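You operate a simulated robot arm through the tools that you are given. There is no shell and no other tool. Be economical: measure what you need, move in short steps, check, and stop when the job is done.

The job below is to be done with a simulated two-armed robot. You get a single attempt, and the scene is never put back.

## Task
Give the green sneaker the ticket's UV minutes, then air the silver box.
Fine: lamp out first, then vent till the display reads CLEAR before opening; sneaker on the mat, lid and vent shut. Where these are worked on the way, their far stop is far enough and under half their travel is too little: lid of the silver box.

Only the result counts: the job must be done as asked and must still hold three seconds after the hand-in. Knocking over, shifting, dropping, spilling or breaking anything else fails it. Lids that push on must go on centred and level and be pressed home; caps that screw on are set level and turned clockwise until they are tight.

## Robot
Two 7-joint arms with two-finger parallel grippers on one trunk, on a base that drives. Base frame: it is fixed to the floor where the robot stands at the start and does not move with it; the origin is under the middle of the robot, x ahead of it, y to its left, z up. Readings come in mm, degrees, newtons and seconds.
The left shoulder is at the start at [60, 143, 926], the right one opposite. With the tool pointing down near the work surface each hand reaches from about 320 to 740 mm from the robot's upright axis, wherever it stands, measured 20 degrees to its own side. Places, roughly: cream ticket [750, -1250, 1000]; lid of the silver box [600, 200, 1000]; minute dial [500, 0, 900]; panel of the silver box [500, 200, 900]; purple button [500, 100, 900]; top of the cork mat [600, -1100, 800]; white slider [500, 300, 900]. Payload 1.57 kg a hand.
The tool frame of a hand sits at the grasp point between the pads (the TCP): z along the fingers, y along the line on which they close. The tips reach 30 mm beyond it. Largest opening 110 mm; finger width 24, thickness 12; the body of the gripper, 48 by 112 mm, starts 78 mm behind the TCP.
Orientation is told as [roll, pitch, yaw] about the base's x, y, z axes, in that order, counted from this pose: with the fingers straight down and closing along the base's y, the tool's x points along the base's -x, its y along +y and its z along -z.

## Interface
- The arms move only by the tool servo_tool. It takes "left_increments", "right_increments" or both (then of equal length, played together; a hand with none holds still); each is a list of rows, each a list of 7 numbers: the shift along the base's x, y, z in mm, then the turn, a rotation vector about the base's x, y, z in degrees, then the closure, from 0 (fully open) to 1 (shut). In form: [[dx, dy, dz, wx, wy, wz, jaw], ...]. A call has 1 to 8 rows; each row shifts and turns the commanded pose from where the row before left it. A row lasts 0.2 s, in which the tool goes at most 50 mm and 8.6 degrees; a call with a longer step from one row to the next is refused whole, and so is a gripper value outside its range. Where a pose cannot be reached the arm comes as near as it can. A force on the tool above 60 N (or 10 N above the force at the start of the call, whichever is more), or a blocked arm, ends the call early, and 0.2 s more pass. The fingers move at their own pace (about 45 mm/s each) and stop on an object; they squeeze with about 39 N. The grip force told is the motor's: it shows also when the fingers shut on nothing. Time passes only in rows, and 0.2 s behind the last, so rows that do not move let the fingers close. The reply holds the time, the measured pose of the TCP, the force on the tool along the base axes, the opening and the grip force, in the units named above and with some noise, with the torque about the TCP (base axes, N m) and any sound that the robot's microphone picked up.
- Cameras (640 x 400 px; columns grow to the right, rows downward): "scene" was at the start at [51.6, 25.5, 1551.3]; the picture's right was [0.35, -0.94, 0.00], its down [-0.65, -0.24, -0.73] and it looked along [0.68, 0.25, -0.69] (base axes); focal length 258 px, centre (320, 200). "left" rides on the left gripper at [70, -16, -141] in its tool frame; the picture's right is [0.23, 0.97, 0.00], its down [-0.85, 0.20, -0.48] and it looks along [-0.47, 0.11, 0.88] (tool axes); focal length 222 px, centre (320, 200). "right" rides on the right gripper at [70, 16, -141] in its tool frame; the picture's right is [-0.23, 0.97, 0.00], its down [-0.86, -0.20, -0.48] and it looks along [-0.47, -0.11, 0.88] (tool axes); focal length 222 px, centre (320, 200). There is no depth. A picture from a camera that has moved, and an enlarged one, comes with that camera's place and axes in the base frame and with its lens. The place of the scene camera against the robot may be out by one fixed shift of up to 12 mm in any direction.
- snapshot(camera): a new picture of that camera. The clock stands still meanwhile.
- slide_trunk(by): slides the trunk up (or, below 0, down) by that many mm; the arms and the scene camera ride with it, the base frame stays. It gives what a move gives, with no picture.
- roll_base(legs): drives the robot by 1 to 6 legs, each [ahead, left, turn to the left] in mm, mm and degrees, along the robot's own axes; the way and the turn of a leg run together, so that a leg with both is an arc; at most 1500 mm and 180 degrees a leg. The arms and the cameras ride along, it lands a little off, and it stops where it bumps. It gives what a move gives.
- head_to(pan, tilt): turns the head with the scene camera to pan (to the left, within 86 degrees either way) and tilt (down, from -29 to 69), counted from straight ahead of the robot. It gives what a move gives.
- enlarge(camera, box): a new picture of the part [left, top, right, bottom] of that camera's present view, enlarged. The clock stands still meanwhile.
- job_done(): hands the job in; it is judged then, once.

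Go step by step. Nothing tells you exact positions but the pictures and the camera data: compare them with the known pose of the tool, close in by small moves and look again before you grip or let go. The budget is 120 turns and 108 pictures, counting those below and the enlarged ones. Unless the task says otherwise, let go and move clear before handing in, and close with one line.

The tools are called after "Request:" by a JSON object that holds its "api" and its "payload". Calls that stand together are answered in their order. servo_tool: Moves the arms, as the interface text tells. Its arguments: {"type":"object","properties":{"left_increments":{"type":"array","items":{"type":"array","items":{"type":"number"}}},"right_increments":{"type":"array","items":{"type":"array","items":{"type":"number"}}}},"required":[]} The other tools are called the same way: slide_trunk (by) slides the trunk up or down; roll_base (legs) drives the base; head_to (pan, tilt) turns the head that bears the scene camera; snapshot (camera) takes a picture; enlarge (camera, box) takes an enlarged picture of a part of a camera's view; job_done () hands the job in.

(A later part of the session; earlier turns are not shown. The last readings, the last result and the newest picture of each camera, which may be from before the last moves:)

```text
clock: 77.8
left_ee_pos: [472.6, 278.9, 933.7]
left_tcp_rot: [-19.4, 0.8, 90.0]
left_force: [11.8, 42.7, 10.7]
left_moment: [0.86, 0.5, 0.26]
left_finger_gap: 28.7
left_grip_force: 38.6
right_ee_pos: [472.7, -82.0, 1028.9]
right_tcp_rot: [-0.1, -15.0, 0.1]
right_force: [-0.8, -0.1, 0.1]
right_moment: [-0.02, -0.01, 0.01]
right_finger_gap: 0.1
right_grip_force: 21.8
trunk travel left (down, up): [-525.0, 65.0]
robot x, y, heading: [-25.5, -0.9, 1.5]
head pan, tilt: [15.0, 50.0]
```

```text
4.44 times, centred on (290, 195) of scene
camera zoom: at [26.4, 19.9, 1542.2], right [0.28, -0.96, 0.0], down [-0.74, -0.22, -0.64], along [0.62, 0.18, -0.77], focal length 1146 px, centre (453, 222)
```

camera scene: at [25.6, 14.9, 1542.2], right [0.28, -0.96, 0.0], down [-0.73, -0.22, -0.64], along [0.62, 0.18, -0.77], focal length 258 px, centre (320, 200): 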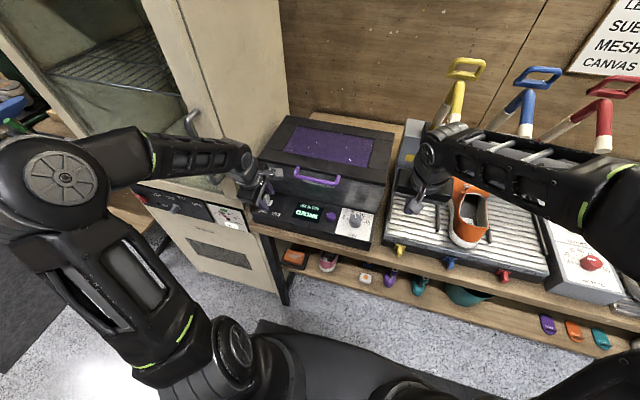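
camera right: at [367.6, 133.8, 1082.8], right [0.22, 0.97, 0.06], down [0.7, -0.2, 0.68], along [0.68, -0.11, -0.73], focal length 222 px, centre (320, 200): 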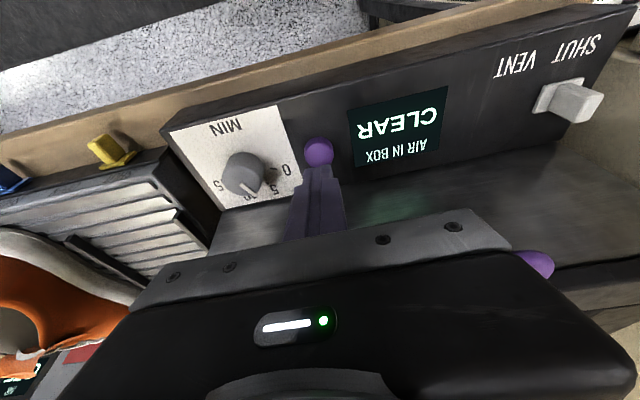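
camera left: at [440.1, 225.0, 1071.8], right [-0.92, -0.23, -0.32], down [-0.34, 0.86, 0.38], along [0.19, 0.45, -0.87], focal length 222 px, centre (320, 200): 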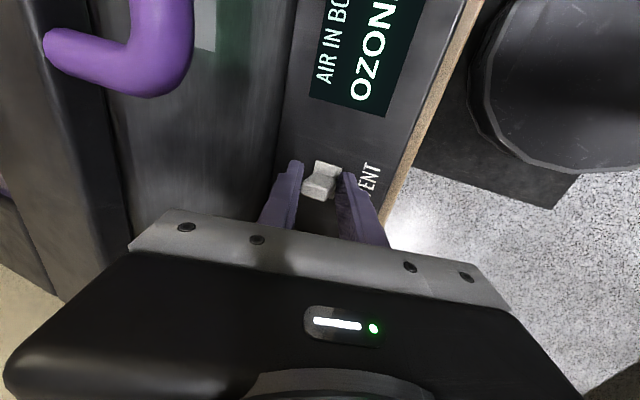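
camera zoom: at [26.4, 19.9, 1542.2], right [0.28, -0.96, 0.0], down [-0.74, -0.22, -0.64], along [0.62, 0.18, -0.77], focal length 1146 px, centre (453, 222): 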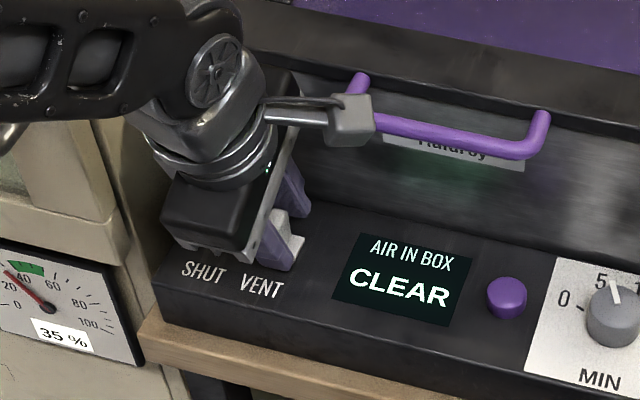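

The slider is at its stop and the display reads CLEAR. I slide the vent back shut now while holding it, and check that CLEAR stays.

Request:
{"api": "servo_tool", "payload": {"left_increments": [[0, 4, 0, 0, 0, 0, 1], [0, 8, 0, 0, 0, 0, 1], [0, 8, 0, 0, 0, 0, 1], [0, 8, 0, 0, 0, 0, 1], [0, 8, 0, 0, 0, 0, 1], [0, 8, 0, 0, 0, 0, 1], [0, 6, 0, 0, 0, 0, 1], [0, 4, 0, 0, 0, 0, 1]]}}

Request:
{"api": "enlarge", "payload": {"camera": "scene", "box": [230, 150, 350, 240]}}

```text
clock: 79.6
left_ee_pos: [473.6, 324.2, 931.7]
left_tcp_rot: [-19.2, 0.9, 89.7]
left_force: [15.9, -13.7, 14.4]
left_moment: [-0.17, 0.26, -0.02]
left_finger_gap: 28.4
left_grip_force: 39.0
right_ee_pos: [474.7, -88.1, 1028.2]
right_tcp_rot: [0.1, -14.9, 0.0]
right_force: [-0.1, -0.8, 0.1]
right_moment: [0.01, -0.03, 0.02]
right_finger_gap: 0.0
right_grip_force: 21.3
trunk travel left (down, up): [-525.0, 65.0]
robot x, y, heading: [-23.9, -3.5, 1.3]
head pan, tilt: [15.0, 50.0]
```

```text
4.44 times, centred on (290, 195) of scene
camera zoom: at [26.7, 12.3, 1542.3], right [0.28, -0.96, 0.0], down [-0.74, -0.21, -0.64], along [0.62, 0.18, -0.77], focal length 1146 px, centre (453, 222)
```

zoom: 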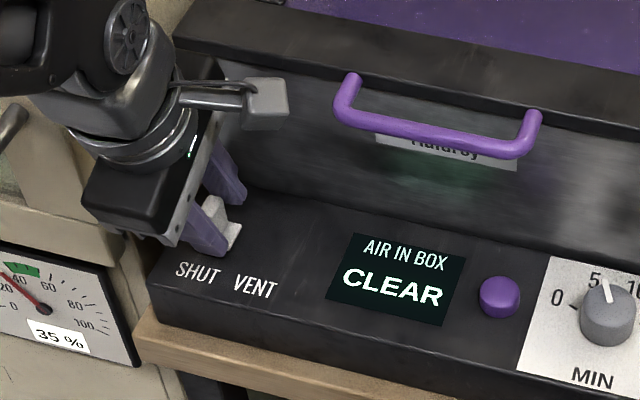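

CLEAR holds. A last push to the shut stop, then release, rise and pitch back to handle-gripping attitude.

Request:
{"api": "servo_tool", "payload": {"left_increments": [[0, 3, 0, 0, 0, 0, 1], [0, 1, 0, 0, 0, 0, 1], [0, -2, 0, 0, 0, 0, 0.6], [0, 0, 0, 0, 0, 0, 0.6], [0, 0, 0, 0, 0, 0, 0.6], [0, 0, 40, 0, 0, 0, 0.6], [-5, 0, 45, 0, 0, 0, 0.6], [-5, -10, 45, 0, -8, 0, 0.6]]}}

Request:
{"api": "servo_tool", "payload": {"left_increments": [[-5, -25, 40, 0, -8, 0, 0.6], [-4, -25, 30, 0, -8, 0, 0.6], [-2, -25, 0, 0, -8, 0, 0.6], [0, -25, 0, 0, -8, 0, 0.6], [0, -25, 0, 0, 0, 0, 0.6], [0, -25, 0, 0, 0, 0, 0.6]]}}

Request:
{"api": "enlarge", "payload": {"camera": "scene", "box": [230, 150, 350, 240]}}

```text
clock: 81.4
left_ee_pos: [460.4, 320.2, 1060.5]
left_tcp_rot: [-27.3, 0.7, 89.7]
left_force: [-1.1, -0.1, 0.4]
left_moment: [0.03, -0.02, 0.03]
left_finger_gap: 44.0
left_grip_force: 0.1
right_ee_pos: [471.0, -85.8, 1029.3]
right_tcp_rot: [0.1, -15.1, 0.0]
right_force: [0.5, -0.2, 0.4]
right_moment: [-0.02, -0.02, -0.02]
right_finger_gap: 0.1
right_grip_force: 21.9
trunk travel left (down, up): [-525.0, 65.0]
robot x, y, heading: [-22.4, -5.0, 1.1]
head pan, tilt: [15.0, 50.0]
```

```text
clock: 82.8
left_ee_pos: [450.4, 169.4, 1132.8]
left_tcp_rot: [-59.2, 0.3, 89.4]
left_force: [-0.5, 0.2, -0.5]
left_moment: [-0.02, -0.01, 0.04]
left_finger_gap: 43.8
left_grip_force: 0.0
right_ee_pos: [471.7, -87.6, 1028.4]
right_tcp_rot: [0.2, -15.0, -0.1]
right_force: [0.1, 0.2, 0.5]
right_moment: [-0.01, -0.02, 0.02]
right_finger_gap: 0.0
right_grip_force: 21.8
trunk travel left (down, up): [-525.0, 65.0]
robot x, y, heading: [-19.5, 0.2, 1.5]
head pan, tilt: [15.0, 50.0]
```

```text
4.44 times, centred on (290, 195) of scene
camera zoom: at [25.6, 14.1, 1542.2], right [0.28, -0.96, 0.0], down [-0.73, -0.22, -0.64], along [0.62, 0.18, -0.77], focal length 1146 px, centre (453, 222)
```

zoom: 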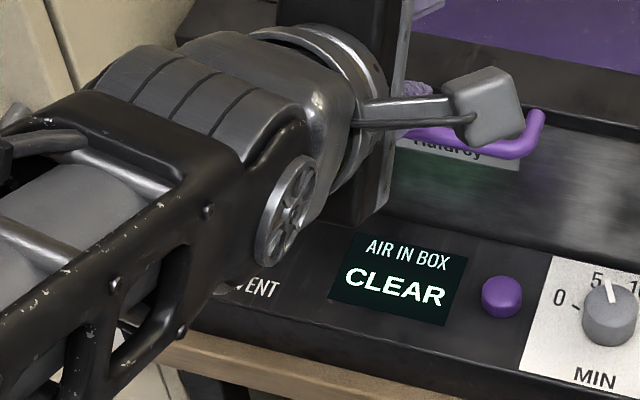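

Request:
{"api": "servo_tool", "payload": {"left_increments": [[4, -2, -25, 0, 0, 0, 0.6], [4, -2, -26, 0, 0, 0, 0.6], [8, 0, -16, 0, 0, 0, 0.6], [9, 0, -16, 0, 0, 0, 0.6], [8, 0, -13, 0, 0, 0, 0.6], [8, 0, -12, 0, 0, 0, 0.6], [0, 0, 0, 0, 0, 0, 0.6]]}}

Request:
{"api": "snapshot", "payload": {"camera": "left"}}

```text
clock: 84.4
left_ee_pos: [488.6, 164.6, 1024.8]
left_tcp_rot: [-59.1, 0.4, 89.3]
left_force: [0.9, -0.9, -0.2]
left_moment: [0.03, 0.04, -0.01]
left_finger_gap: 44.2
left_grip_force: 0.0
right_ee_pos: [472.2, -85.1, 1029.1]
right_tcp_rot: [0.1, -15.0, 0.0]
right_force: [-1.3, -0.1, -0.2]
right_moment: [0.0, 0.0, -0.02]
right_finger_gap: 0.1
right_grip_force: 20.9
trunk travel left (down, up): [-525.0, 65.0]
robot x, y, heading: [-22.8, -3.0, 1.3]
head pan, tilt: [15.0, 50.0]
```

```text
41 pictures are left
camera left: at [372.9, 98.2, 1112.1], right [-0.5, -0.23, -0.83], down [-0.5, 0.86, 0.07], along [0.7, 0.45, -0.55], focal length 222 px, centre (320, 200)
```

left: 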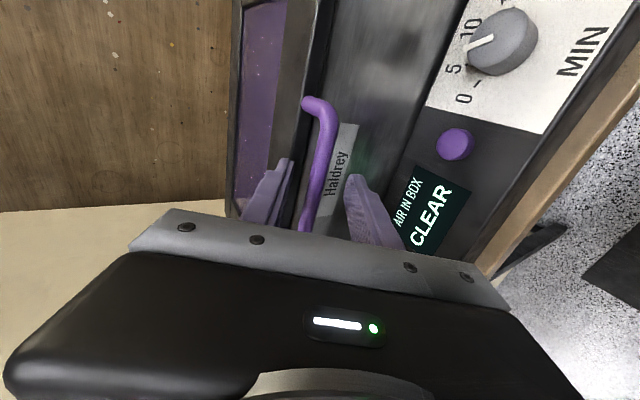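

Same pose as before; I grip and lift along the arc.

Request:
{"api": "servo_tool", "payload": {"left_increments": [[2, 0, 0, 0, 0, 0, 1], [1, 0, 0, 0, 0, 0, 1], [0, 0, 0, 0, 0, 0, 1], [0, 0, 0, 0, 0, 0, 1], [0, 0, 20, 0, 0, 0, 1], [1, 0, 22, 0, 0, 0, 1], [4, 0, 22, 0, 0, 0, 1], [5, 0, 21, 0, 0, 0, 1]]}}

Request:
{"api": "servo_tool", "payload": {"left_increments": [[9, 0, 21, 0, 0, 0, 1], [10, 0, 20, 0, 0, 0, 1], [12, 0, 19, 0, 0, 0, 1], [13, 0, 18, 0, 0, 0, 1], [14, 0, 17, 0, 0, 0, 1], [16, 0, 16, 0, 0, 0, 1], [17, 0, 14, 0, 0, 0, 1], [18, 0, 13, 0, 0, 0, 1]]}}

Request:
{"api": "servo_tool", "payload": {"left_increments": [[19, 0, 11, 0, 0, 0, 1], [20, 0, 10, 0, 0, 0, 1], [21, 0, 8, 0, 0, 0, 1], [21, 0, 6, 0, 0, 0, 1], [22, 0, 4, 0, 0, 0, 1], [22, 0, 3, 0, 0, 0, 1]]}}

Request:
{"api": "snapshot", "payload": {"camera": "scene"}}

```text
clock: 86.2
left_ee_pos: [505.8, 166.4, 1107.4]
left_tcp_rot: [-59.0, 0.4, 89.4]
left_force: [11.8, -4.2, -5.3]
left_moment: [0.07, 0.05, 0.49]
left_finger_gap: 12.0
left_grip_force: 29.0
right_ee_pos: [473.6, -86.7, 1027.6]
right_tcp_rot: [0.1, -14.9, 0.1]
right_force: [-0.2, 0.8, -0.2]
right_moment: [-0.02, -0.01, 0.0]
right_finger_gap: 0.2
right_grip_force: 21.5
trunk travel left (down, up): [-525.0, 65.0]
robot x, y, heading: [-19.1, -1.5, 1.3]
head pan, tilt: [15.0, 50.0]
```

```text
clock: 88.0
left_ee_pos: [613.8, 165.4, 1247.3]
left_tcp_rot: [-59.1, 0.3, 89.2]
left_force: [-1.4, -4.3, 1.2]
left_moment: [0.18, -0.11, -0.27]
left_finger_gap: 11.8
left_grip_force: 28.9
right_ee_pos: [473.3, -86.1, 1029.0]
right_tcp_rot: [0.1, -15.0, 0.0]
right_force: [0.4, 0.0, 0.1]
right_moment: [0.0, 0.02, -0.02]
right_finger_gap: 0.0
right_grip_force: 21.3
trunk travel left (down, up): [-525.0, 65.0]
robot x, y, heading: [-23.0, -2.5, 0.9]
head pan, tilt: [15.0, 50.0]
```

```text
clock: 89.4
left_ee_pos: [735.5, 165.6, 1290.1]
left_tcp_rot: [-59.4, 0.5, 89.3]
left_force: [-0.6, -4.1, 13.2]
left_moment: [0.56, -0.14, -0.05]
left_finger_gap: 12.1
left_grip_force: 29.4
right_ee_pos: [472.9, -86.4, 1029.5]
right_tcp_rot: [0.2, -15.0, -0.1]
right_force: [0.1, -0.1, 0.1]
right_moment: [0.01, -0.02, 0.0]
right_finger_gap: 0.0
right_grip_force: 21.0
trunk travel left (down, up): [-525.0, 65.0]
robot x, y, heading: [-18.2, -2.9, 1.4]
head pan, tilt: [15.0, 50.0]
```

```text
40 pictures are left
camera scene: at [24.0, 13.6, 1542.4], right [0.28, -0.96, 0.0], down [-0.73, -0.22, -0.64], along [0.62, 0.18, -0.77], focal length 258 px, centre (320, 200)
```

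scene: 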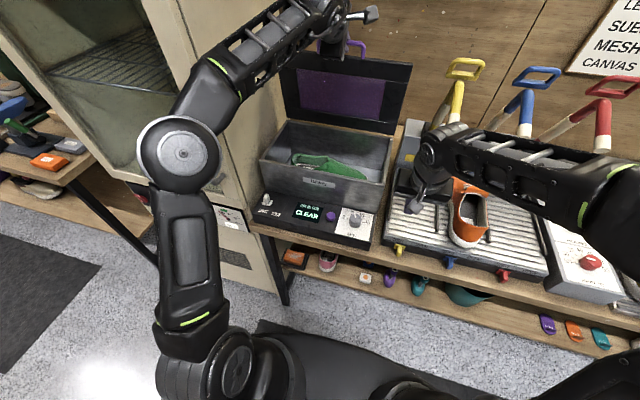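

The lid is at about 90 degrees. I push on to its far stop.

Request:
{"api": "servo_tool", "payload": {"left_increments": [[20, 0, -1, 0, 0, 0, 1], [20, 0, -2, 0, 0, 0, 1], [18, 0, -4, 0, 0, 0, 1]]}}

Request:
{"api": "enlarge", "payload": {"camera": "scene", "box": [220, 20, 460, 190]}}

```text
clock: 90.2
left_ee_pos: [792.3, 165.4, 1290.4]
left_tcp_rot: [-60.2, 0.4, 89.3]
left_force: [3.2, -8.2, 36.2]
left_moment: [0.57, -0.1, 0.0]
left_finger_gap: 11.8
left_grip_force: 29.4
right_ee_pos: [470.2, -87.7, 1030.9]
right_tcp_rot: [0.1, -15.2, 0.0]
right_force: [0.6, -0.5, 0.0]
right_moment: [0.0, 0.0, 0.0]
right_finger_gap: 0.2
right_grip_force: 21.5
trunk travel left (down, up): [-525.0, 65.0]
robot x, y, heading: [-23.4, -2.3, 1.6]
head pan, tilt: [15.0, 50.0]
```

```text
2.35 times, centred on (340, 105) of scene
camera zoom: at [22.0, 11.9, 1542.9], right [0.28, -0.96, 0.0], down [-0.73, -0.22, -0.65], along [0.62, 0.18, -0.76], focal length 607 px, centre (273, 424)
```

zoom: 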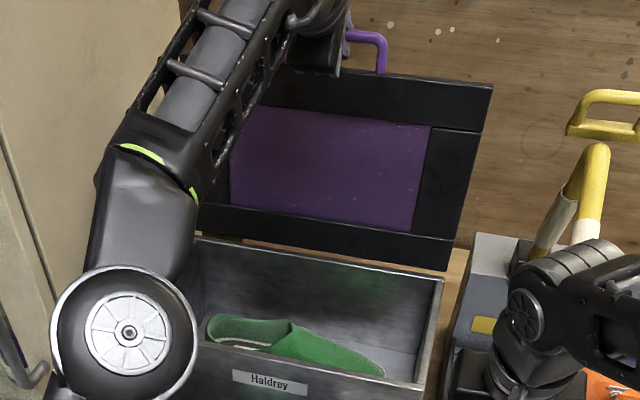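

Request:
{"api": "servo_tool", "payload": {"left_increments": [[10, 0, 6, 0, 0, 0, 1], [12, 0, 2, 0, 0, 0, 1], [12, 0, 0, 0, 0, 0, 1]]}}

Request:
{"api": "servo_tool", "payload": {"left_increments": [[10, 0, -2, 0, 0, 0, 1], [10, 0, -2, 0, 0, 0, 1]]}}

Request:
{"api": "snapshot", "payload": {"camera": "scene"}}

```text
clock: 91.0
left_ee_pos: [790.5, 165.8, 1290.4]
left_tcp_rot: [-60.3, 0.5, 89.3]
left_force: [3.6, -8.4, 41.5]
left_moment: [0.53, -0.04, -0.2]
left_finger_gap: 11.8
left_grip_force: 29.2
left hand out of reach, approached as far as the arm can: row 1, 2, 3
right_ee_pos: [469.9, -87.5, 1030.2]
right_tcp_rot: [0.2, -15.2, 0.1]
right_force: [0.1, -0.7, 0.5]
right_moment: [-0.03, 0.01, 0.01]
right_finger_gap: 0.0
right_grip_force: 21.7
trunk travel left (down, up): [-525.0, 65.0]
robot x, y, heading: [-20.1, 3.4, 1.5]
head pan, tilt: [15.0, 50.0]
```

```text
clock: 91.6
left_ee_pos: [802.8, 167.2, 1286.2]
left_tcp_rot: [-61.6, 0.7, 89.1]
left_force: [3.7, -3.2, 20.6]
left_moment: [0.42, 0.15, -0.75]
left_finger_gap: 11.9
left_grip_force: 29.6
left hand out of reach, approached as far as the arm can: row 1, 2
right_ee_pos: [474.9, -87.0, 1027.8]
right_tcp_rot: [0.0, -15.0, 0.1]
right_force: [0.5, 0.4, -0.8]
right_moment: [-0.01, -0.01, -0.01]
right_finger_gap: 0.0
right_grip_force: 21.5
trunk travel left (down, up): [-525.0, 65.0]
robot x, y, heading: [-25.0, -4.1, 1.2]
head pan, tilt: [15.0, 50.0]
stopped in row 2 (left hand): the force on the tool passed its limit (the readings are from after the stop); the commanded pose is now the measured one
```

```text
38 pictures are left
camera scene: at [26.8, 13.7, 1541.5], right [0.28, -0.96, 0.0], down [-0.74, -0.22, -0.64], along [0.62, 0.18, -0.77], focal length 258 px, centre (320, 200)
```

scene: 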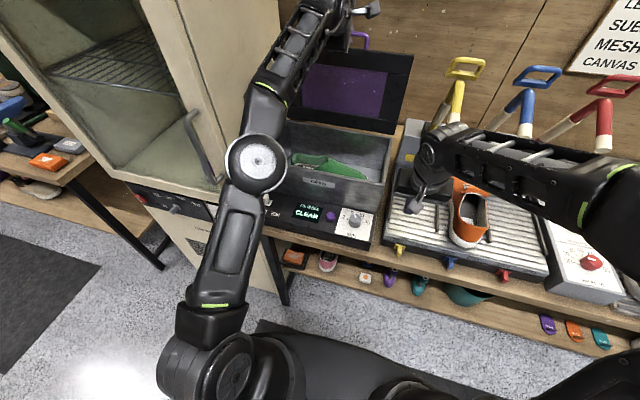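

The lid is past vertical at the limit of my reach. I release the bar and draw the left hand back and up.

Request:
{"api": "servo_tool", "payload": {"left_increments": [[0, 0, 0, 0, 0, 0, 0.6], [0, 0, 0, 0, 0, 0, 0.6], [0, 0, 0, 0, 0, 0, 0.6], [-20, 0, 8, 0, 0, 0, 0.6], [-35, 0, 10, 0, 0, 0, 0.6], [-45, 0, 0, 0, 0, 0, 0.6], [-45, 0, 0, 0, 0, 0, 0.6], [-45, 0, 0, 0, 0, 0, 0.6]]}}

Request:
{"api": "snapshot", "payload": {"camera": "scene"}}

Request:
{"api": "enlarge", "payload": {"camera": "scene", "box": [230, 20, 430, 220]}}

```text
clock: 93.1
left_ee_pos: [693.4, 173.6, 1289.6]
left_tcp_rot: [-60.7, 0.4, 89.3]
left_force: [22.3, -1.3, -16.4]
left_moment: [-0.59, -4.64, 0.36]
left_finger_gap: 48.0
left_grip_force: 2.7
right_ee_pos: [476.4, -85.6, 1026.8]
right_tcp_rot: [0.2, -14.9, 0.0]
right_force: [-0.8, 0.9, -0.6]
right_moment: [0.02, -0.02, -0.01]
right_finger_gap: 0.0
right_grip_force: 21.2
trunk travel left (down, up): [-525.0, 65.0]
robot x, y, heading: [-21.3, -4.2, 1.4]
head pan, tilt: [15.0, 50.0]
stopped in row 7 (left hand): the force on the tool passed its limit (the readings are from after the stop); the commanded pose is now the measured one
```

```text
37 pictures are left
camera scene: at [30.5, 14.8, 1541.8], right [0.28, -0.96, 0.0], down [-0.74, -0.22, -0.64], along [0.61, 0.18, -0.77], focal length 258 px, centre (320, 200)
```

scene: 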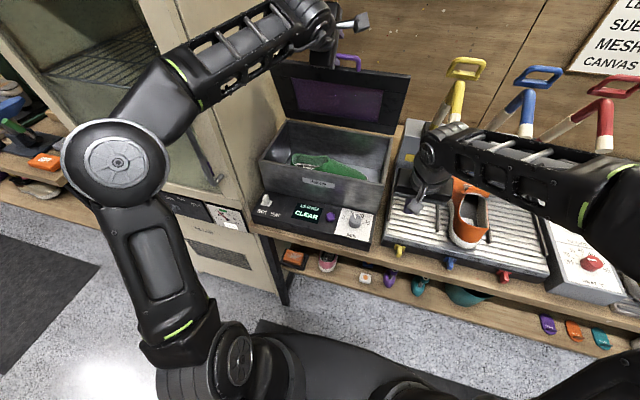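

```text
2.00 times, centred on (330, 120) of scene
camera zoom: at [30.5, 14.8, 1541.8], right [0.28, -0.96, 0.0], down [-0.74, -0.22, -0.64], along [0.61, 0.18, -0.77], focal length 516 px, centre (300, 360)
```

zoom: 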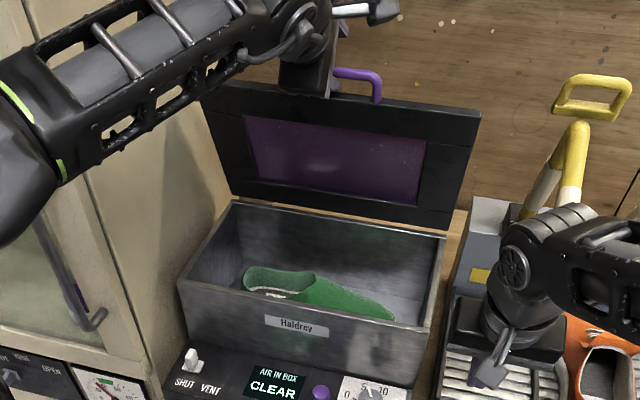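

The retreat caught on something and drew the lid slightly forward. I look with the left camera.

Request:
{"api": "snapshot", "payload": {"camera": "left"}}

Request:
{"api": "head_to", "payload": {"pan": 15, "tilt": 20}}

Request:
{"api": "enlarge", "payload": {"camera": "scene", "box": [260, 120, 420, 250]}}

```text
35 pictures are left
camera left: at [575.8, 107.3, 1374.2], right [-0.48, -0.23, -0.85], down [-0.5, 0.86, 0.05], along [0.72, 0.45, -0.53], focal length 222 px, centre (320, 200)
```

left: 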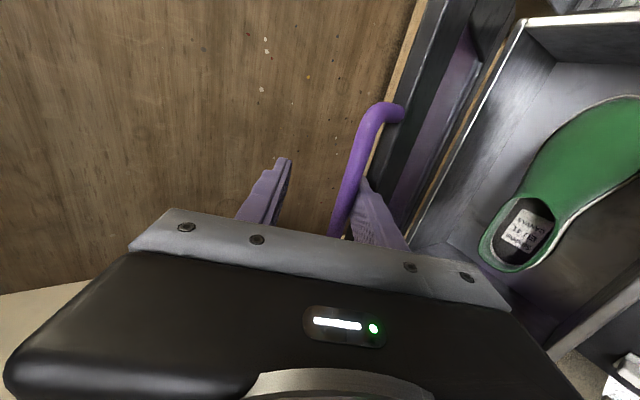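

```text
clock: 94.1
left_ee_pos: [694.4, 175.5, 1291.5]
left_tcp_rot: [-60.7, 0.4, 89.4]
left_force: [30.0, -4.4, -27.1]
left_moment: [-0.18, -7.0, 0.08]
left_finger_gap: 49.9
left_grip_force: 3.7
right_ee_pos: [476.0, -85.0, 1026.9]
right_tcp_rot: [0.0, -14.8, 0.0]
right_force: [-0.3, 0.8, 0.2]
right_moment: [-0.01, 0.0, -0.04]
right_finger_gap: 0.4
right_grip_force: 21.0
trunk travel left (down, up): [-525.0, 65.0]
robot x, y, heading: [-23.3, -2.1, 1.5]
head pan, tilt: [15.0, 20.0]
```

```text
3.08 times, centred on (340, 185) of scene
camera zoom: at [48.0, 19.7, 1587.3], right [0.28, -0.96, 0.0], down [-0.33, -0.1, -0.94], along [0.9, 0.26, -0.35], focal length 794 px, centre (258, 246)
```

zoom: 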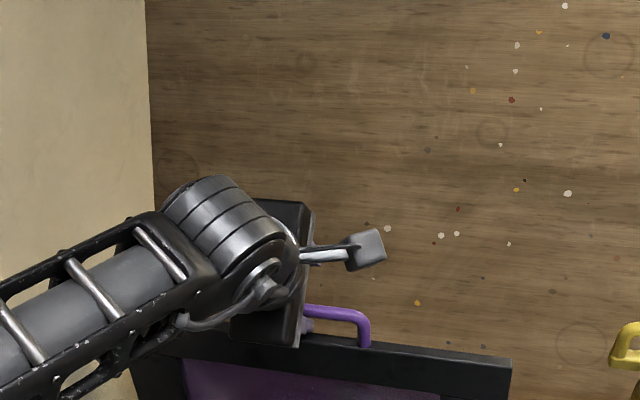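

The lower finger sits in the narrow gap between bar and lid, and opening it wide wedged it there. I narrow the jaws to about 22 mm to relieve it.

Request:
{"api": "servo_tool", "payload": {"left_increments": [[0, 0, 0, 0, 0, 0, 0.7], [0, 0, 0, 0, 0, 0, 0.78], [0, 0, 0, 0, 0, 0, 0.78], [0, 0, 0, 0, 0, 0, 0.78]]}}

Request:
{"api": "snapshot", "payload": {"camera": "left"}}

```text
clock: 95.1
left_ee_pos: [695.1, 174.4, 1287.7]
left_tcp_rot: [-60.3, 0.4, 89.3]
left_force: [23.1, -5.2, -33.4]
left_moment: [-0.24, -3.69, 0.42]
left_finger_gap: 40.1
left_grip_force: 9.0
right_ee_pos: [478.5, -85.9, 1025.9]
right_tcp_rot: [0.1, -14.8, 0.0]
right_force: [-1.3, -0.2, 0.0]
right_moment: [0.01, 0.02, 0.02]
right_finger_gap: 0.0
right_grip_force: 21.5
trunk travel left (down, up): [-525.0, 65.0]
robot x, y, heading: [-22.4, -6.3, 1.5]
head pan, tilt: [15.0, 20.0]
```

```text
33 pictures are left
camera left: at [577.7, 107.1, 1372.9], right [-0.48, -0.23, -0.84], down [-0.5, 0.86, 0.06], along [0.71, 0.45, -0.53], focal length 222 px, centre (320, 200)
```

left: 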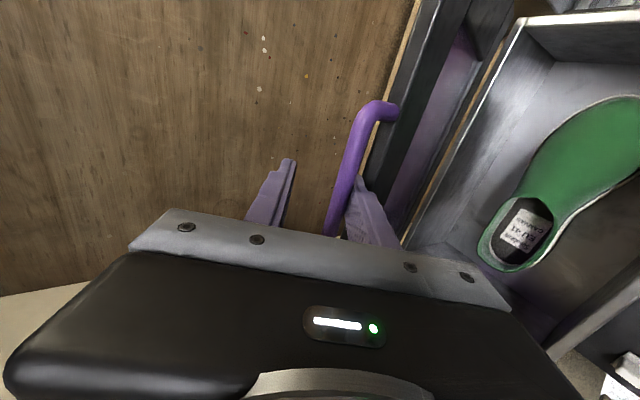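

The bar presses on the lower finger from above; I lower the hand while closing a little so that the bar comes to the middle, letting the lid go back.

Request:
{"api": "servo_tool", "payload": {"left_increments": [[5, 0, -4, 0, 0, 0, 0.78], [5, 0, -4, 0, 0, 0, 0.78], [5, 0, -4, 0, 0, 0, 0.78], [0, 0, 0, 0, 0, 0, 0.78]]}}

Request:
{"api": "snapshot", "payload": {"camera": "left"}}

```text
clock: 96.1
left_ee_pos: [701.1, 173.2, 1285.5]
left_tcp_rot: [-61.1, 0.4, 89.3]
left_force: [-0.8, 0.4, 0.1]
left_moment: [-0.01, 0.01, -0.02]
left_finger_gap: 24.6
left_grip_force: 0.5
right_ee_pos: [472.9, -85.3, 1028.4]
right_tcp_rot: [0.1, -15.1, 0.1]
right_force: [-0.8, -0.4, 0.5]
right_moment: [0.0, 0.0, 0.0]
right_finger_gap: 0.0
right_grip_force: 21.2
trunk travel left (down, up): [-525.0, 65.0]
robot x, y, heading: [-26.9, -2.8, 1.3]
head pan, tilt: [15.0, 20.0]
```

```text
32 pictures are left
camera left: at [583.3, 107.4, 1368.4], right [-0.47, -0.23, -0.85], down [-0.51, 0.86, 0.05], along [0.72, 0.45, -0.52], focal length 222 px, centre (320, 200)
```

left: 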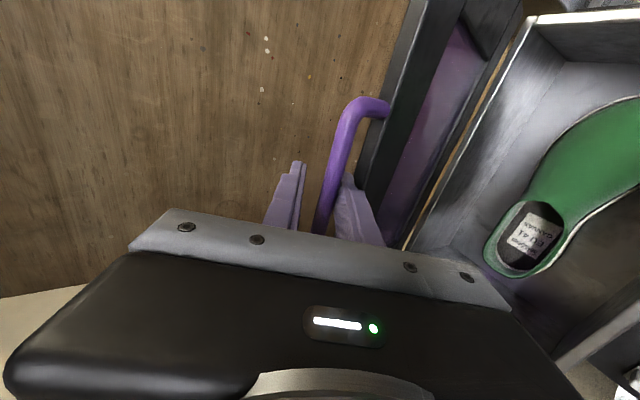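

Freed. I re-grip the bar, push the lid past vertical again, then open only slightly and withdraw straight back along the fingers.

Request:
{"api": "servo_tool", "payload": {"left_increments": [[0, 0, 0, 0, 0, 0, 1], [0, 0, 0, 0, 0, 0, 1], [18, 0, 3, 0, 0, 0, 1], [18, 0, 2, 0, 0, 0, 1], [20, 0, 1, 0, 0, 0, 1], [18, 0, 0, 0, 0, 0, 1], [14, 0, -2, 0, 0, 0, 1], [0, 0, 0, 0, 0, 0, 1]]}}

Request:
{"api": "snapshot", "payload": {"camera": "left"}}

```text
clock: 97.9
left_ee_pos: [786.7, 174.0, 1289.6]
left_tcp_rot: [-61.3, 0.4, 89.1]
left_force: [2.7, -3.0, 23.3]
left_moment: [0.48, -0.02, -0.65]
left_finger_gap: 11.9
left_grip_force: 29.3
right_ee_pos: [470.7, -86.1, 1029.2]
right_tcp_rot: [0.1, -15.1, 0.0]
right_force: [-1.3, 0.4, -0.1]
right_moment: [0.04, 0.0, -0.01]
right_finger_gap: 0.0
right_grip_force: 21.7
trunk travel left (down, up): [-525.0, 65.0]
robot x, y, heading: [-18.4, -0.1, 1.3]
head pan, tilt: [15.0, 20.0]
```

```text
31 pictures are left
camera left: at [668.1, 107.6, 1373.6], right [-0.47, -0.23, -0.85], down [-0.5, 0.86, 0.05], along [0.73, 0.45, -0.52], focal length 222 px, centre (320, 200)
```

left: 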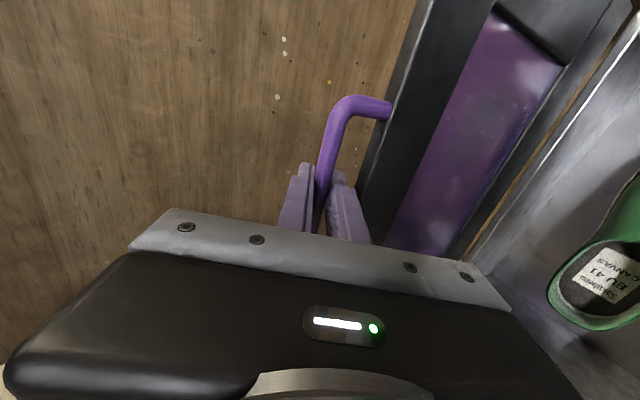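

Request:
{"api": "servo_tool", "payload": {"left_increments": [[0, 0, 1, 0, 0, 0, 0.85], [0, 0, 1, 0, 0, 0, 0.8], [-4, 0, 2, 0, 0, 0, 0.8], [-9, 0, 5, 0, 0, 0, 0.8], [-12, 0, 7, 0, 0, 0, 0.8], [-17, 0, 10, 0, 0, 0, 0.8], [-17, 0, 10, 0, 0, 0, 0.8], [-20, 0, 10, 0, 0, 0, 0.8]]}}

Request:
{"api": "snapshot", "payload": {"camera": "left"}}

```text
clock: 99.7
left_ee_pos: [710.8, 174.7, 1335.1]
left_tcp_rot: [-60.9, 0.4, 89.3]
left_force: [-0.3, 0.5, 0.1]
left_moment: [0.01, 0.0, -0.01]
left_finger_gap: 21.8
left_grip_force: 0.1
right_ee_pos: [472.6, -85.0, 1028.0]
right_tcp_rot: [0.1, -15.1, 0.0]
right_force: [0.7, -1.0, 0.0]
right_moment: [0.01, -0.02, 0.0]
right_finger_gap: 0.0
right_grip_force: 20.6
trunk travel left (down, up): [-525.0, 65.0]
robot x, y, heading: [-20.9, -1.5, 1.3]
head pan, tilt: [15.0, 20.0]
```

```text
30 pictures are left
camera left: at [592.3, 107.5, 1417.7], right [-0.48, -0.23, -0.85], down [-0.51, 0.86, 0.05], along [0.72, 0.45, -0.52], focal length 222 px, centre (320, 200)
```

left: 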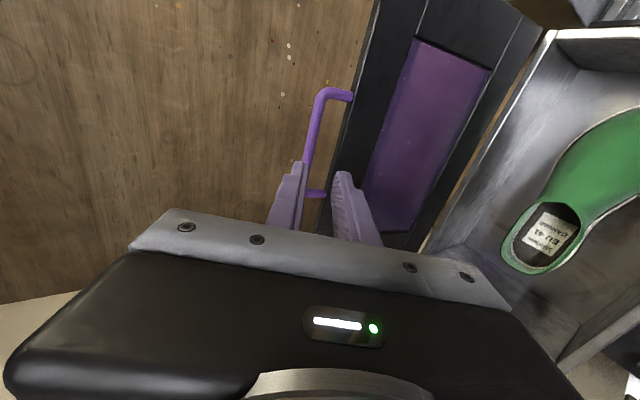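

The left hand is clear and the lid stays open. I bring the hand to fingers-down above the box interior and look at the shoe.

Request:
{"api": "servo_tool", "payload": {"left_increments": [[-30, 0, 0, 0, 0, 0, 0.5], [-20, 0, -10, 0, 8.5, 0, 0.2], [-10, 0, -20, 0, 8.5, 0, 0], [-5, 0, -20, 0, 8.5, 0, 0], [-5, 0, -20, 0, 8.5, 0, 0], [0, 0, -20, 0, 8.5, 0, 0], [0, 0, -25, 0, 8.5, 0, 0], [0, 0, -25, 0, 8.5, 0, 0]]}}

Request:
{"api": "head_to", "payload": {"pan": 15, "tilt": 45}}

Request:
{"api": "snapshot", "payload": {"camera": "left"}}

Request:
{"api": "enlarge", "payload": {"camera": "scene", "box": [220, 60, 420, 240]}}

```text
clock: 101.5
left_ee_pos: [563.3, 177.3, 1071.1]
left_tcp_rot: [-2.2, 0.9, 90.0]
left_force: [0.0, -0.4, 0.5]
left_moment: [-0.01, 0.01, -0.04]
left_finger_gap: 110.0
left_grip_force: 0.1
left hand out of reach, approached as far as the arm can: row 5, 6, 7, 8
right_ee_pos: [473.7, -83.8, 1028.3]
right_tcp_rot: [0.0, -15.0, 0.1]
right_force: [1.2, 0.3, -1.3]
right_moment: [-0.03, -0.01, -0.01]
right_finger_gap: 0.0
right_grip_force: 21.6
trunk travel left (down, up): [-525.0, 65.0]
robot x, y, heading: [-22.1, -7.1, 1.4]
head pan, tilt: [15.0, 20.0]
```

```text
clock: 102.3
left_ee_pos: [564.0, 174.8, 1073.1]
left_tcp_rot: [-2.5, 0.8, 90.0]
left_force: [0.7, -0.2, 0.2]
left_moment: [0.0, 0.01, -0.01]
left_finger_gap: 110.2
left_grip_force: 0.0
right_ee_pos: [473.1, -85.0, 1028.9]
right_tcp_rot: [0.0, -15.0, 0.0]
right_force: [0.3, -0.9, 0.5]
right_moment: [0.01, 0.0, 0.0]
right_finger_gap: 0.0
right_grip_force: 21.3
trunk travel left (down, up): [-525.0, 65.0]
robot x, y, heading: [-25.3, -4.7, 1.4]
head pan, tilt: [15.0, 45.0]
```

```text
29 pictures are left
camera left: at [572.4, 108.0, 1215.7], right [-0.97, -0.23, -0.04], down [-0.22, 0.86, 0.46], along [-0.07, 0.45, -0.89], focal length 222 px, centre (320, 200)
```

left: 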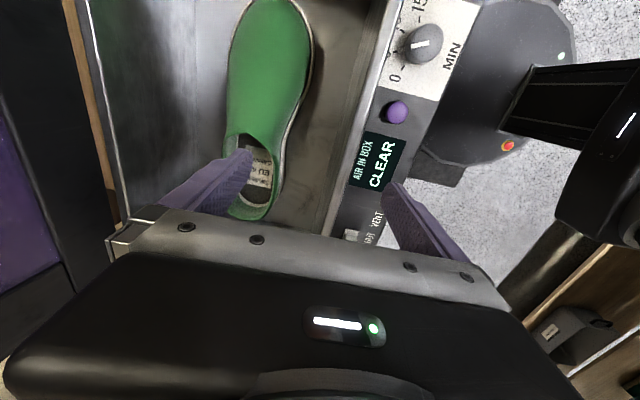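

```text
2.22 times, centred on (320, 150) of scene
camera zoom: at [29.8, 16.1, 1549.2], right [0.28, -0.96, 0.0], down [-0.68, -0.2, -0.71], along [0.68, 0.2, -0.71], focal length 573 px, centre (320, 311)
```

zoom: 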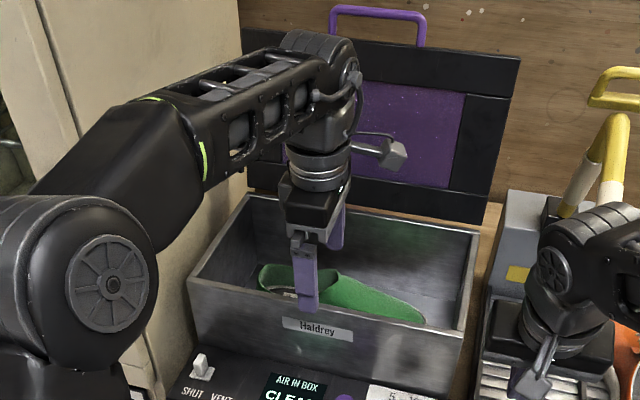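

The shoe lies along y at x ≈ 650, from heel y ≈ 305 to toe y ≈ 45. I move the left hand over its middle to straddle it across the width.

Request:
{"api": "servo_tool", "payload": {"left_increments": [[20, 1, -5, 0, 2, 0, 0], [20, 1, -8, 0, 0, 0, 0], [20, 1, -10, 0, 0, 0, 0], [22, 1, -12, 0, 0, 0, 0], [0, 0, 0, 0, 0, 0, 0]]}}

Request:
{"api": "snapshot", "payload": {"camera": "left"}}

Request:
{"api": "enlarge", "payload": {"camera": "scene", "box": [220, 60, 420, 240]}}

```text
clock: 103.4
left_ee_pos: [590.7, 179.0, 1016.3]
left_tcp_rot: [1.5, 1.0, 90.0]
left_force: [-41.1, -2.4, 31.8]
left_moment: [0.23, 1.76, 0.62]
left_finger_gap: 110.0
left_grip_force: 0.1
left hand out of reach, approached as far as the arm can: row 1, 2, 3, 4
right_ee_pos: [467.0, -85.0, 1032.2]
right_tcp_rot: [0.1, -15.3, 0.2]
right_force: [0.8, -0.3, -0.1]
right_moment: [0.02, 0.0, 0.01]
right_finger_gap: 0.0
right_grip_force: 21.6
trunk travel left (down, up): [-525.0, 65.0]
robot x, y, heading: [-21.1, -0.8, 1.8]
head pan, tilt: [15.0, 45.0]
stopped in row 5 (left hand): the force on the tool passed its limit (the readings are from after the stop); the commanded pose is now the measured one
```

```text
27 pictures are left
camera left: at [609.9, 112.4, 1157.8], right [-0.97, -0.23, 0.03], down [-0.19, 0.86, 0.47], along [-0.13, 0.45, -0.88], focal length 222 px, centre (320, 200)
```

left: 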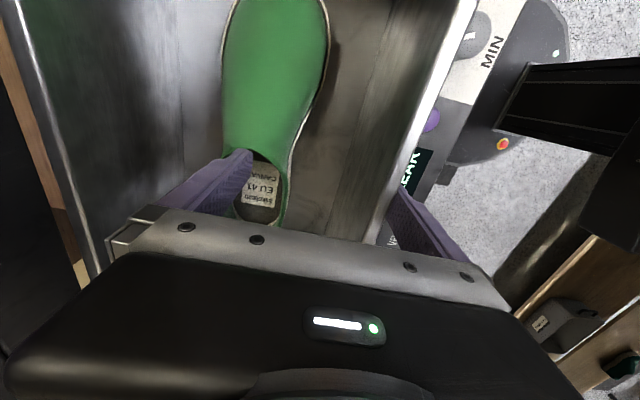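

```text
2.22 times, centred on (320, 150) of scene
camera zoom: at [20.0, 15.3, 1550.0], right [0.28, -0.96, 0.0], down [-0.67, -0.2, -0.71], along [0.68, 0.2, -0.7], focal length 573 px, centre (320, 311)
```

zoom: 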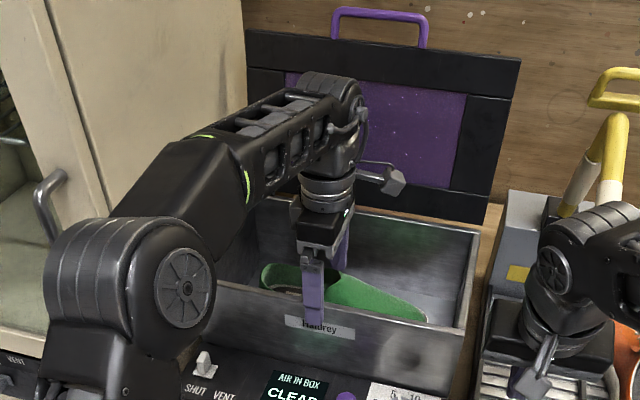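

The front finger touched the front wall because the arm ran out of reach. I lift off, raise the trunk and drive 60 mm closer.

Request:
{"api": "servo_tool", "payload": {"left_increments": [[-8, 0, 5, 0, 0, 0, 0], [-8, 0, 20, 0, 0, 0, 0], [0, 0, 20, 0, 0, 0, 0], [0, 0, 20, 0, 0, 0, 0]]}}

Request:
{"api": "slide_trunk", "payload": {"by": 60}}

Request:
{"api": "roll_base", "payload": {"legs": [[60, 0, -1.3]]}}

Request:
{"api": "snapshot", "payload": {"camera": "scene"}}

```text
clock: 104.4
left_ee_pos: [559.2, 180.5, 1044.6]
left_tcp_rot: [0.7, 0.9, 89.9]
left_force: [-0.5, -0.2, 0.6]
left_moment: [-0.03, -0.02, -0.02]
left_finger_gap: 110.1
left_grip_force: 0.0
left hand out of reach, approached as far as the arm can: row 2, 3, 4
right_ee_pos: [471.1, -84.4, 1028.9]
right_tcp_rot: [0.1, -15.2, 0.1]
right_force: [0.4, 0.2, 0.0]
right_moment: [0.03, -0.01, 0.03]
right_finger_gap: 0.1
right_grip_force: 21.1
trunk travel left (down, up): [-525.0, 65.0]
robot x, y, heading: [-22.5, -5.1, 1.3]
head pan, tilt: [15.0, 45.0]
```

```text
clock: 105.4
left_ee_pos: [558.5, 181.3, 1105.6]
left_tcp_rot: [0.8, 0.8, 90.0]
left_force: [0.2, 0.3, -0.4]
left_moment: [-0.02, 0.01, -0.01]
left_finger_gap: 109.9
left_grip_force: 0.0
right_ee_pos: [470.2, -85.8, 1089.5]
right_tcp_rot: [0.1, -15.1, 0.1]
right_force: [0.4, 0.6, 0.0]
right_moment: [-0.01, -0.01, 0.01]
right_finger_gap: 0.0
right_grip_force: 21.5
trunk travel left (down, up): [-585.0, 5.0]
robot x, y, heading: [-23.9, -2.4, 1.5]
head pan, tilt: [15.0, 45.0]
```

```text
clock: 106.3
left_ee_pos: [624.6, 168.1, 1102.6]
left_tcp_rot: [0.9, 0.9, 88.6]
left_force: [-0.1, 0.7, -0.1]
left_moment: [-0.01, 0.06, 0.01]
left_finger_gap: 109.9
left_grip_force: 0.1
right_ee_pos: [530.1, -94.5, 1088.1]
right_tcp_rot: [0.1, -14.8, -1.1]
right_force: [-0.2, -0.2, 0.2]
right_moment: [0.02, 0.04, 0.02]
right_finger_gap: 0.0
right_grip_force: 21.3
trunk travel left (down, up): [-585.0, 5.0]
robot x, y, heading: [33.3, 1.4, 0.0]
head pan, tilt: [15.0, 45.0]
```

```text
25 pictures are left
camera scene: at [90.6, 15.8, 1609.0], right [0.26, -0.97, 0.0], down [-0.68, -0.18, -0.71], along [0.68, 0.18, -0.71], focal length 258 px, centre (320, 200)
```

scene: 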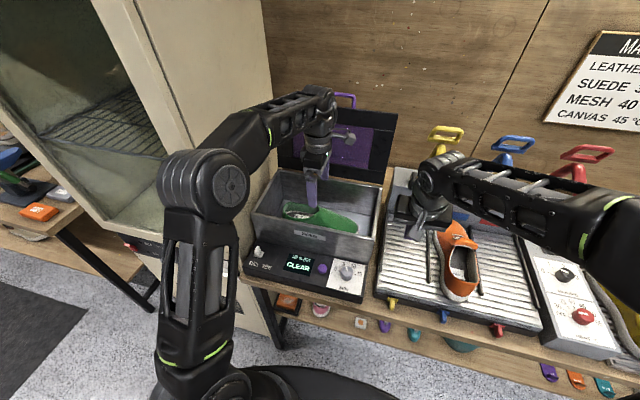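

There is reach now. I align over the shoe at x ≈ 651, y ≈ 180 and lower in.

Request:
{"api": "servo_tool", "payload": {"left_increments": [[13, 6, -15, 0, 0, 1.4, 0], [13, 6, -25, 0, 0, 0, 0], [0, 0, -25, 0, 0, 0, 0], [0, 0, -25, 0, 0, 0, 0], [0, 0, 0, 0, 0, 0, 0]]}}

Request:
{"api": "snapshot", "payload": {"camera": "left"}}

Request:
{"api": "enlarge", "payload": {"camera": "scene", "box": [230, 120, 410, 260]}}

```text
clock: 107.5
left_ee_pos: [647.3, 182.3, 1013.6]
left_tcp_rot: [0.8, 0.9, 90.1]
left_force: [-1.0, 0.4, -0.1]
left_moment: [-0.01, -0.01, 0.01]
left_finger_gap: 110.2
left_grip_force: 0.1
right_ee_pos: [529.2, -95.0, 1089.2]
right_tcp_rot: [0.1, -15.1, -1.1]
right_force: [0.3, -0.4, 0.1]
right_moment: [0.01, 0.0, -0.04]
right_finger_gap: 0.1
right_grip_force: 21.2
trunk travel left (down, up): [-585.0, 5.0]
robot x, y, heading: [37.7, -2.8, -0.2]
head pan, tilt: [15.0, 45.0]
```

```text
24 pictures are left
camera left: at [664.1, 115.1, 1155.9], right [-0.97, -0.23, 0.02], down [-0.19, 0.86, 0.47], along [-0.12, 0.45, -0.88], focal length 222 px, centre (320, 200)
```

left: 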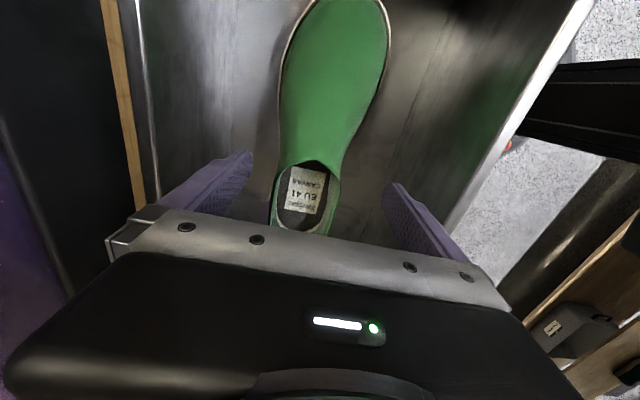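

```text
2.86 times, centred on (320, 190) of scene
camera zoom: at [87.7, 15.6, 1609.2], right [0.26, -0.97, 0.0], down [-0.68, -0.18, -0.71], along [0.68, 0.18, -0.71], focal length 737 px, centre (320, 229)
```

zoom: 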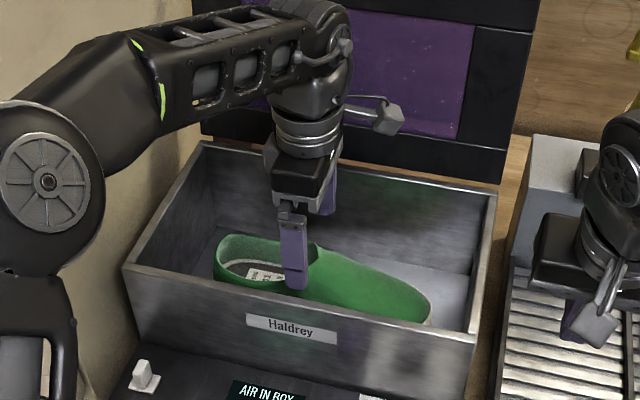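

The shoe lies between the fingers; I shift 6 mm in +x and lower along both sides.

Request:
{"api": "servo_tool", "payload": {"left_increments": [[3, 0, -15, 0, 0, 0, 0], [3, 0, -20, 0, 0, 0, 0], [0, 0, -20, 0, 0, 0, 0], [0, 0, -15, 0, 0, 0, 0], [0, 0, 0, 0, 0, 0, 0]]}}

Request:
{"api": "enlarge", "payload": {"camera": "scene", "box": [230, 120, 410, 260]}}

Request:
{"api": "snapshot", "payload": {"camera": "left"}}

```text
clock: 108.8
left_ee_pos: [654.7, 181.7, 942.7]
left_tcp_rot: [0.7, 1.0, 90.1]
left_force: [-0.8, -0.5, -0.2]
left_moment: [-0.05, -0.01, -0.01]
left_finger_gap: 110.1
left_grip_force: 0.0
right_ee_pos: [527.4, -95.5, 1089.5]
right_tcp_rot: [0.0, -15.1, -1.2]
right_force: [-0.2, 0.2, -1.2]
right_moment: [-0.01, 0.02, -0.04]
right_finger_gap: 0.0
right_grip_force: 21.3
trunk travel left (down, up): [-585.0, 5.0]
robot x, y, heading: [34.8, -2.2, 0.1]
head pan, tilt: [15.0, 45.0]
```

```text
2.86 times, centred on (320, 190) of scene
camera zoom: at [87.9, 15.8, 1609.2], right [0.26, -0.97, 0.0], down [-0.68, -0.18, -0.71], along [0.68, 0.18, -0.71], focal length 737 px, centre (320, 229)
```

zoom: 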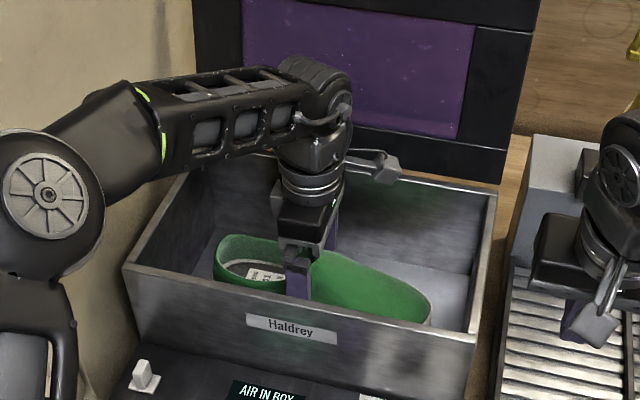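

```text
21 pictures are left
camera left: at [671.2, 113.7, 1085.2], right [-0.97, -0.23, 0.02], down [-0.19, 0.86, 0.47], along [-0.12, 0.45, -0.88], focal length 222 px, centre (320, 200)
```

left: 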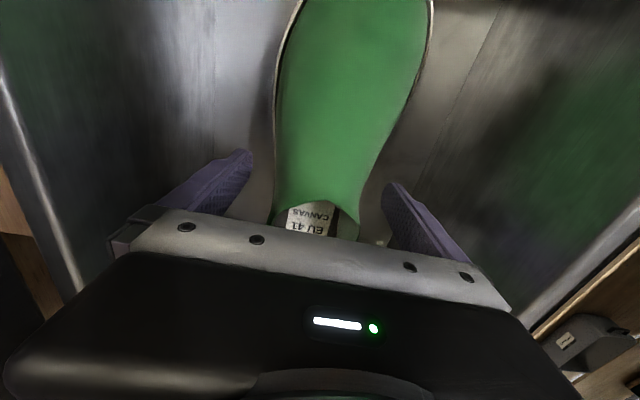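

Well straddled. I lower 25 mm more and close gently on the shoe.

Request:
{"api": "servo_tool", "payload": {"left_increments": [[0, 0, -10, 0, 0, 0, 0], [0, 0, -8, 0, 0, 0, 0], [0, 0, -7, 0, 0, 0, 0]]}}

Request:
{"api": "servo_tool", "payload": {"left_increments": [[0, 0, 0, 0, 0, 0, 0.3], [0, 0, 0, 0, 0, 0, 0.6], [0, 0, 0, 0, 0, 0, 1], [0, 0, 0, 0, 0, 0, 1], [0, 0, 0, 0, 0, 0, 1], [0, 0, 0, 0, 0, 0, 1]]}}

Request:
{"api": "snapshot", "payload": {"camera": "left"}}

```text
clock: 109.5
left_ee_pos: [655.3, 180.0, 917.0]
left_tcp_rot: [0.9, 1.0, 90.1]
left_force: [-0.8, -0.5, -0.5]
left_moment: [0.02, 0.0, 0.0]
left_finger_gap: 109.7
left_grip_force: 0.1
right_ee_pos: [528.3, -95.8, 1088.8]
right_tcp_rot: [0.2, -15.0, -1.2]
right_force: [0.6, 0.0, 0.6]
right_moment: [0.01, 0.01, 0.03]
right_finger_gap: 0.0
right_grip_force: 21.6
trunk travel left (down, up): [-585.0, 5.0]
robot x, y, heading: [34.5, -0.7, 0.2]
head pan, tilt: [15.0, 45.0]
```

```text
clock: 111.0
left_ee_pos: [655.4, 179.8, 917.7]
left_tcp_rot: [0.8, 0.9, 90.1]
left_force: [-1.4, -0.5, 0.1]
left_moment: [-0.05, 0.05, -0.05]
left_finger_gap: 90.0
left_grip_force: 38.9
right_ee_pos: [528.4, -96.2, 1088.9]
right_tcp_rot: [0.1, -15.0, -1.2]
right_force: [-0.7, -0.6, 0.9]
right_moment: [0.01, 0.04, -0.01]
right_finger_gap: 0.1
right_grip_force: 20.3
trunk travel left (down, up): [-585.0, 5.0]
robot x, y, heading: [34.9, -3.0, 0.0]
head pan, tilt: [15.0, 45.0]
```

```text
20 pictures are left
camera left: at [671.7, 113.1, 1060.6], right [-0.97, -0.23, 0.02], down [-0.19, 0.86, 0.47], along [-0.12, 0.45, -0.88], focal length 222 px, centre (320, 200)
```

left: 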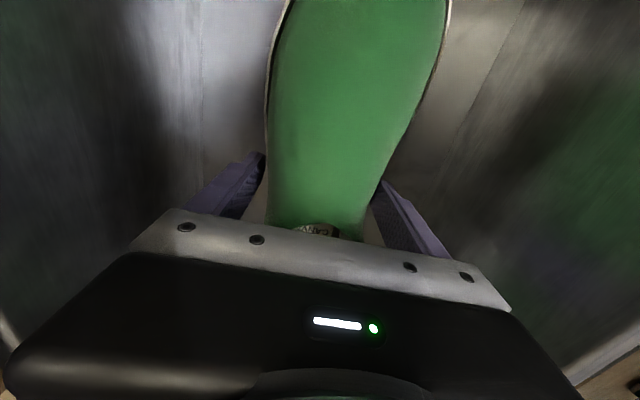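

Gripped at 90 mm width, 39 N. I lift it, drawing back slightly inside the box as it rises.

Request:
{"api": "servo_tool", "payload": {"left_increments": [[0, 0, 20, 0, 0, 0, 1], [-5, 0, 25, 0, 0, 0, 1], [-8, 0, 25, 0, 0, 0, 1], [-10, 0, 25, 0, 0, 0, 1], [-10, 0, 25, 0, 0, 0, 1], [-10, 0, 25, 0, 0, 0, 1], [-5, 0, 25, 0, 0, 0, 1], [-3, 0, 25, 0, 0, 0, 1]]}}

Request:
{"api": "snapshot", "payload": {"camera": "scene"}}

```text
clock: 112.8
left_ee_pos: [600.7, 177.4, 1118.0]
left_tcp_rot: [0.7, 1.0, 90.0]
left_force: [0.2, 0.2, -2.3]
left_moment: [0.06, -0.02, -0.01]
left_finger_gap: 89.6
left_grip_force: 38.9
right_ee_pos: [527.6, -98.2, 1089.0]
right_tcp_rot: [0.1, -15.1, -1.2]
right_force: [0.5, 0.2, 0.5]
right_moment: [0.02, -0.02, 0.03]
right_finger_gap: 0.0
right_grip_force: 21.5
trunk travel left (down, up): [-585.0, 5.0]
robot x, y, heading: [35.3, 0.4, 0.1]
head pan, tilt: [15.0, 45.0]
```

```text
19 pictures are left
camera scene: at [87.3, 14.3, 1609.2], right [0.26, -0.97, 0.0], down [-0.68, -0.18, -0.71], along [0.68, 0.18, -0.71], focal length 258 px, centre (320, 200)
```

scene: 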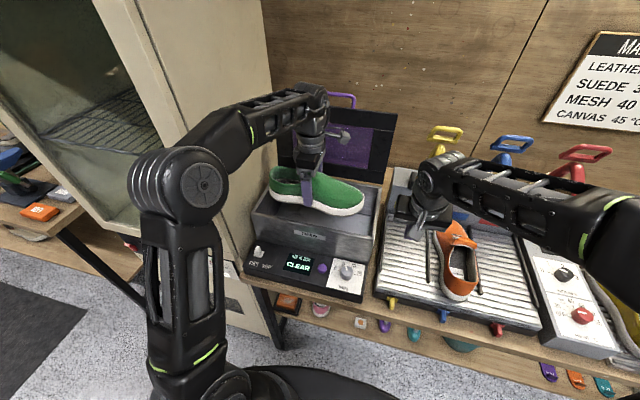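

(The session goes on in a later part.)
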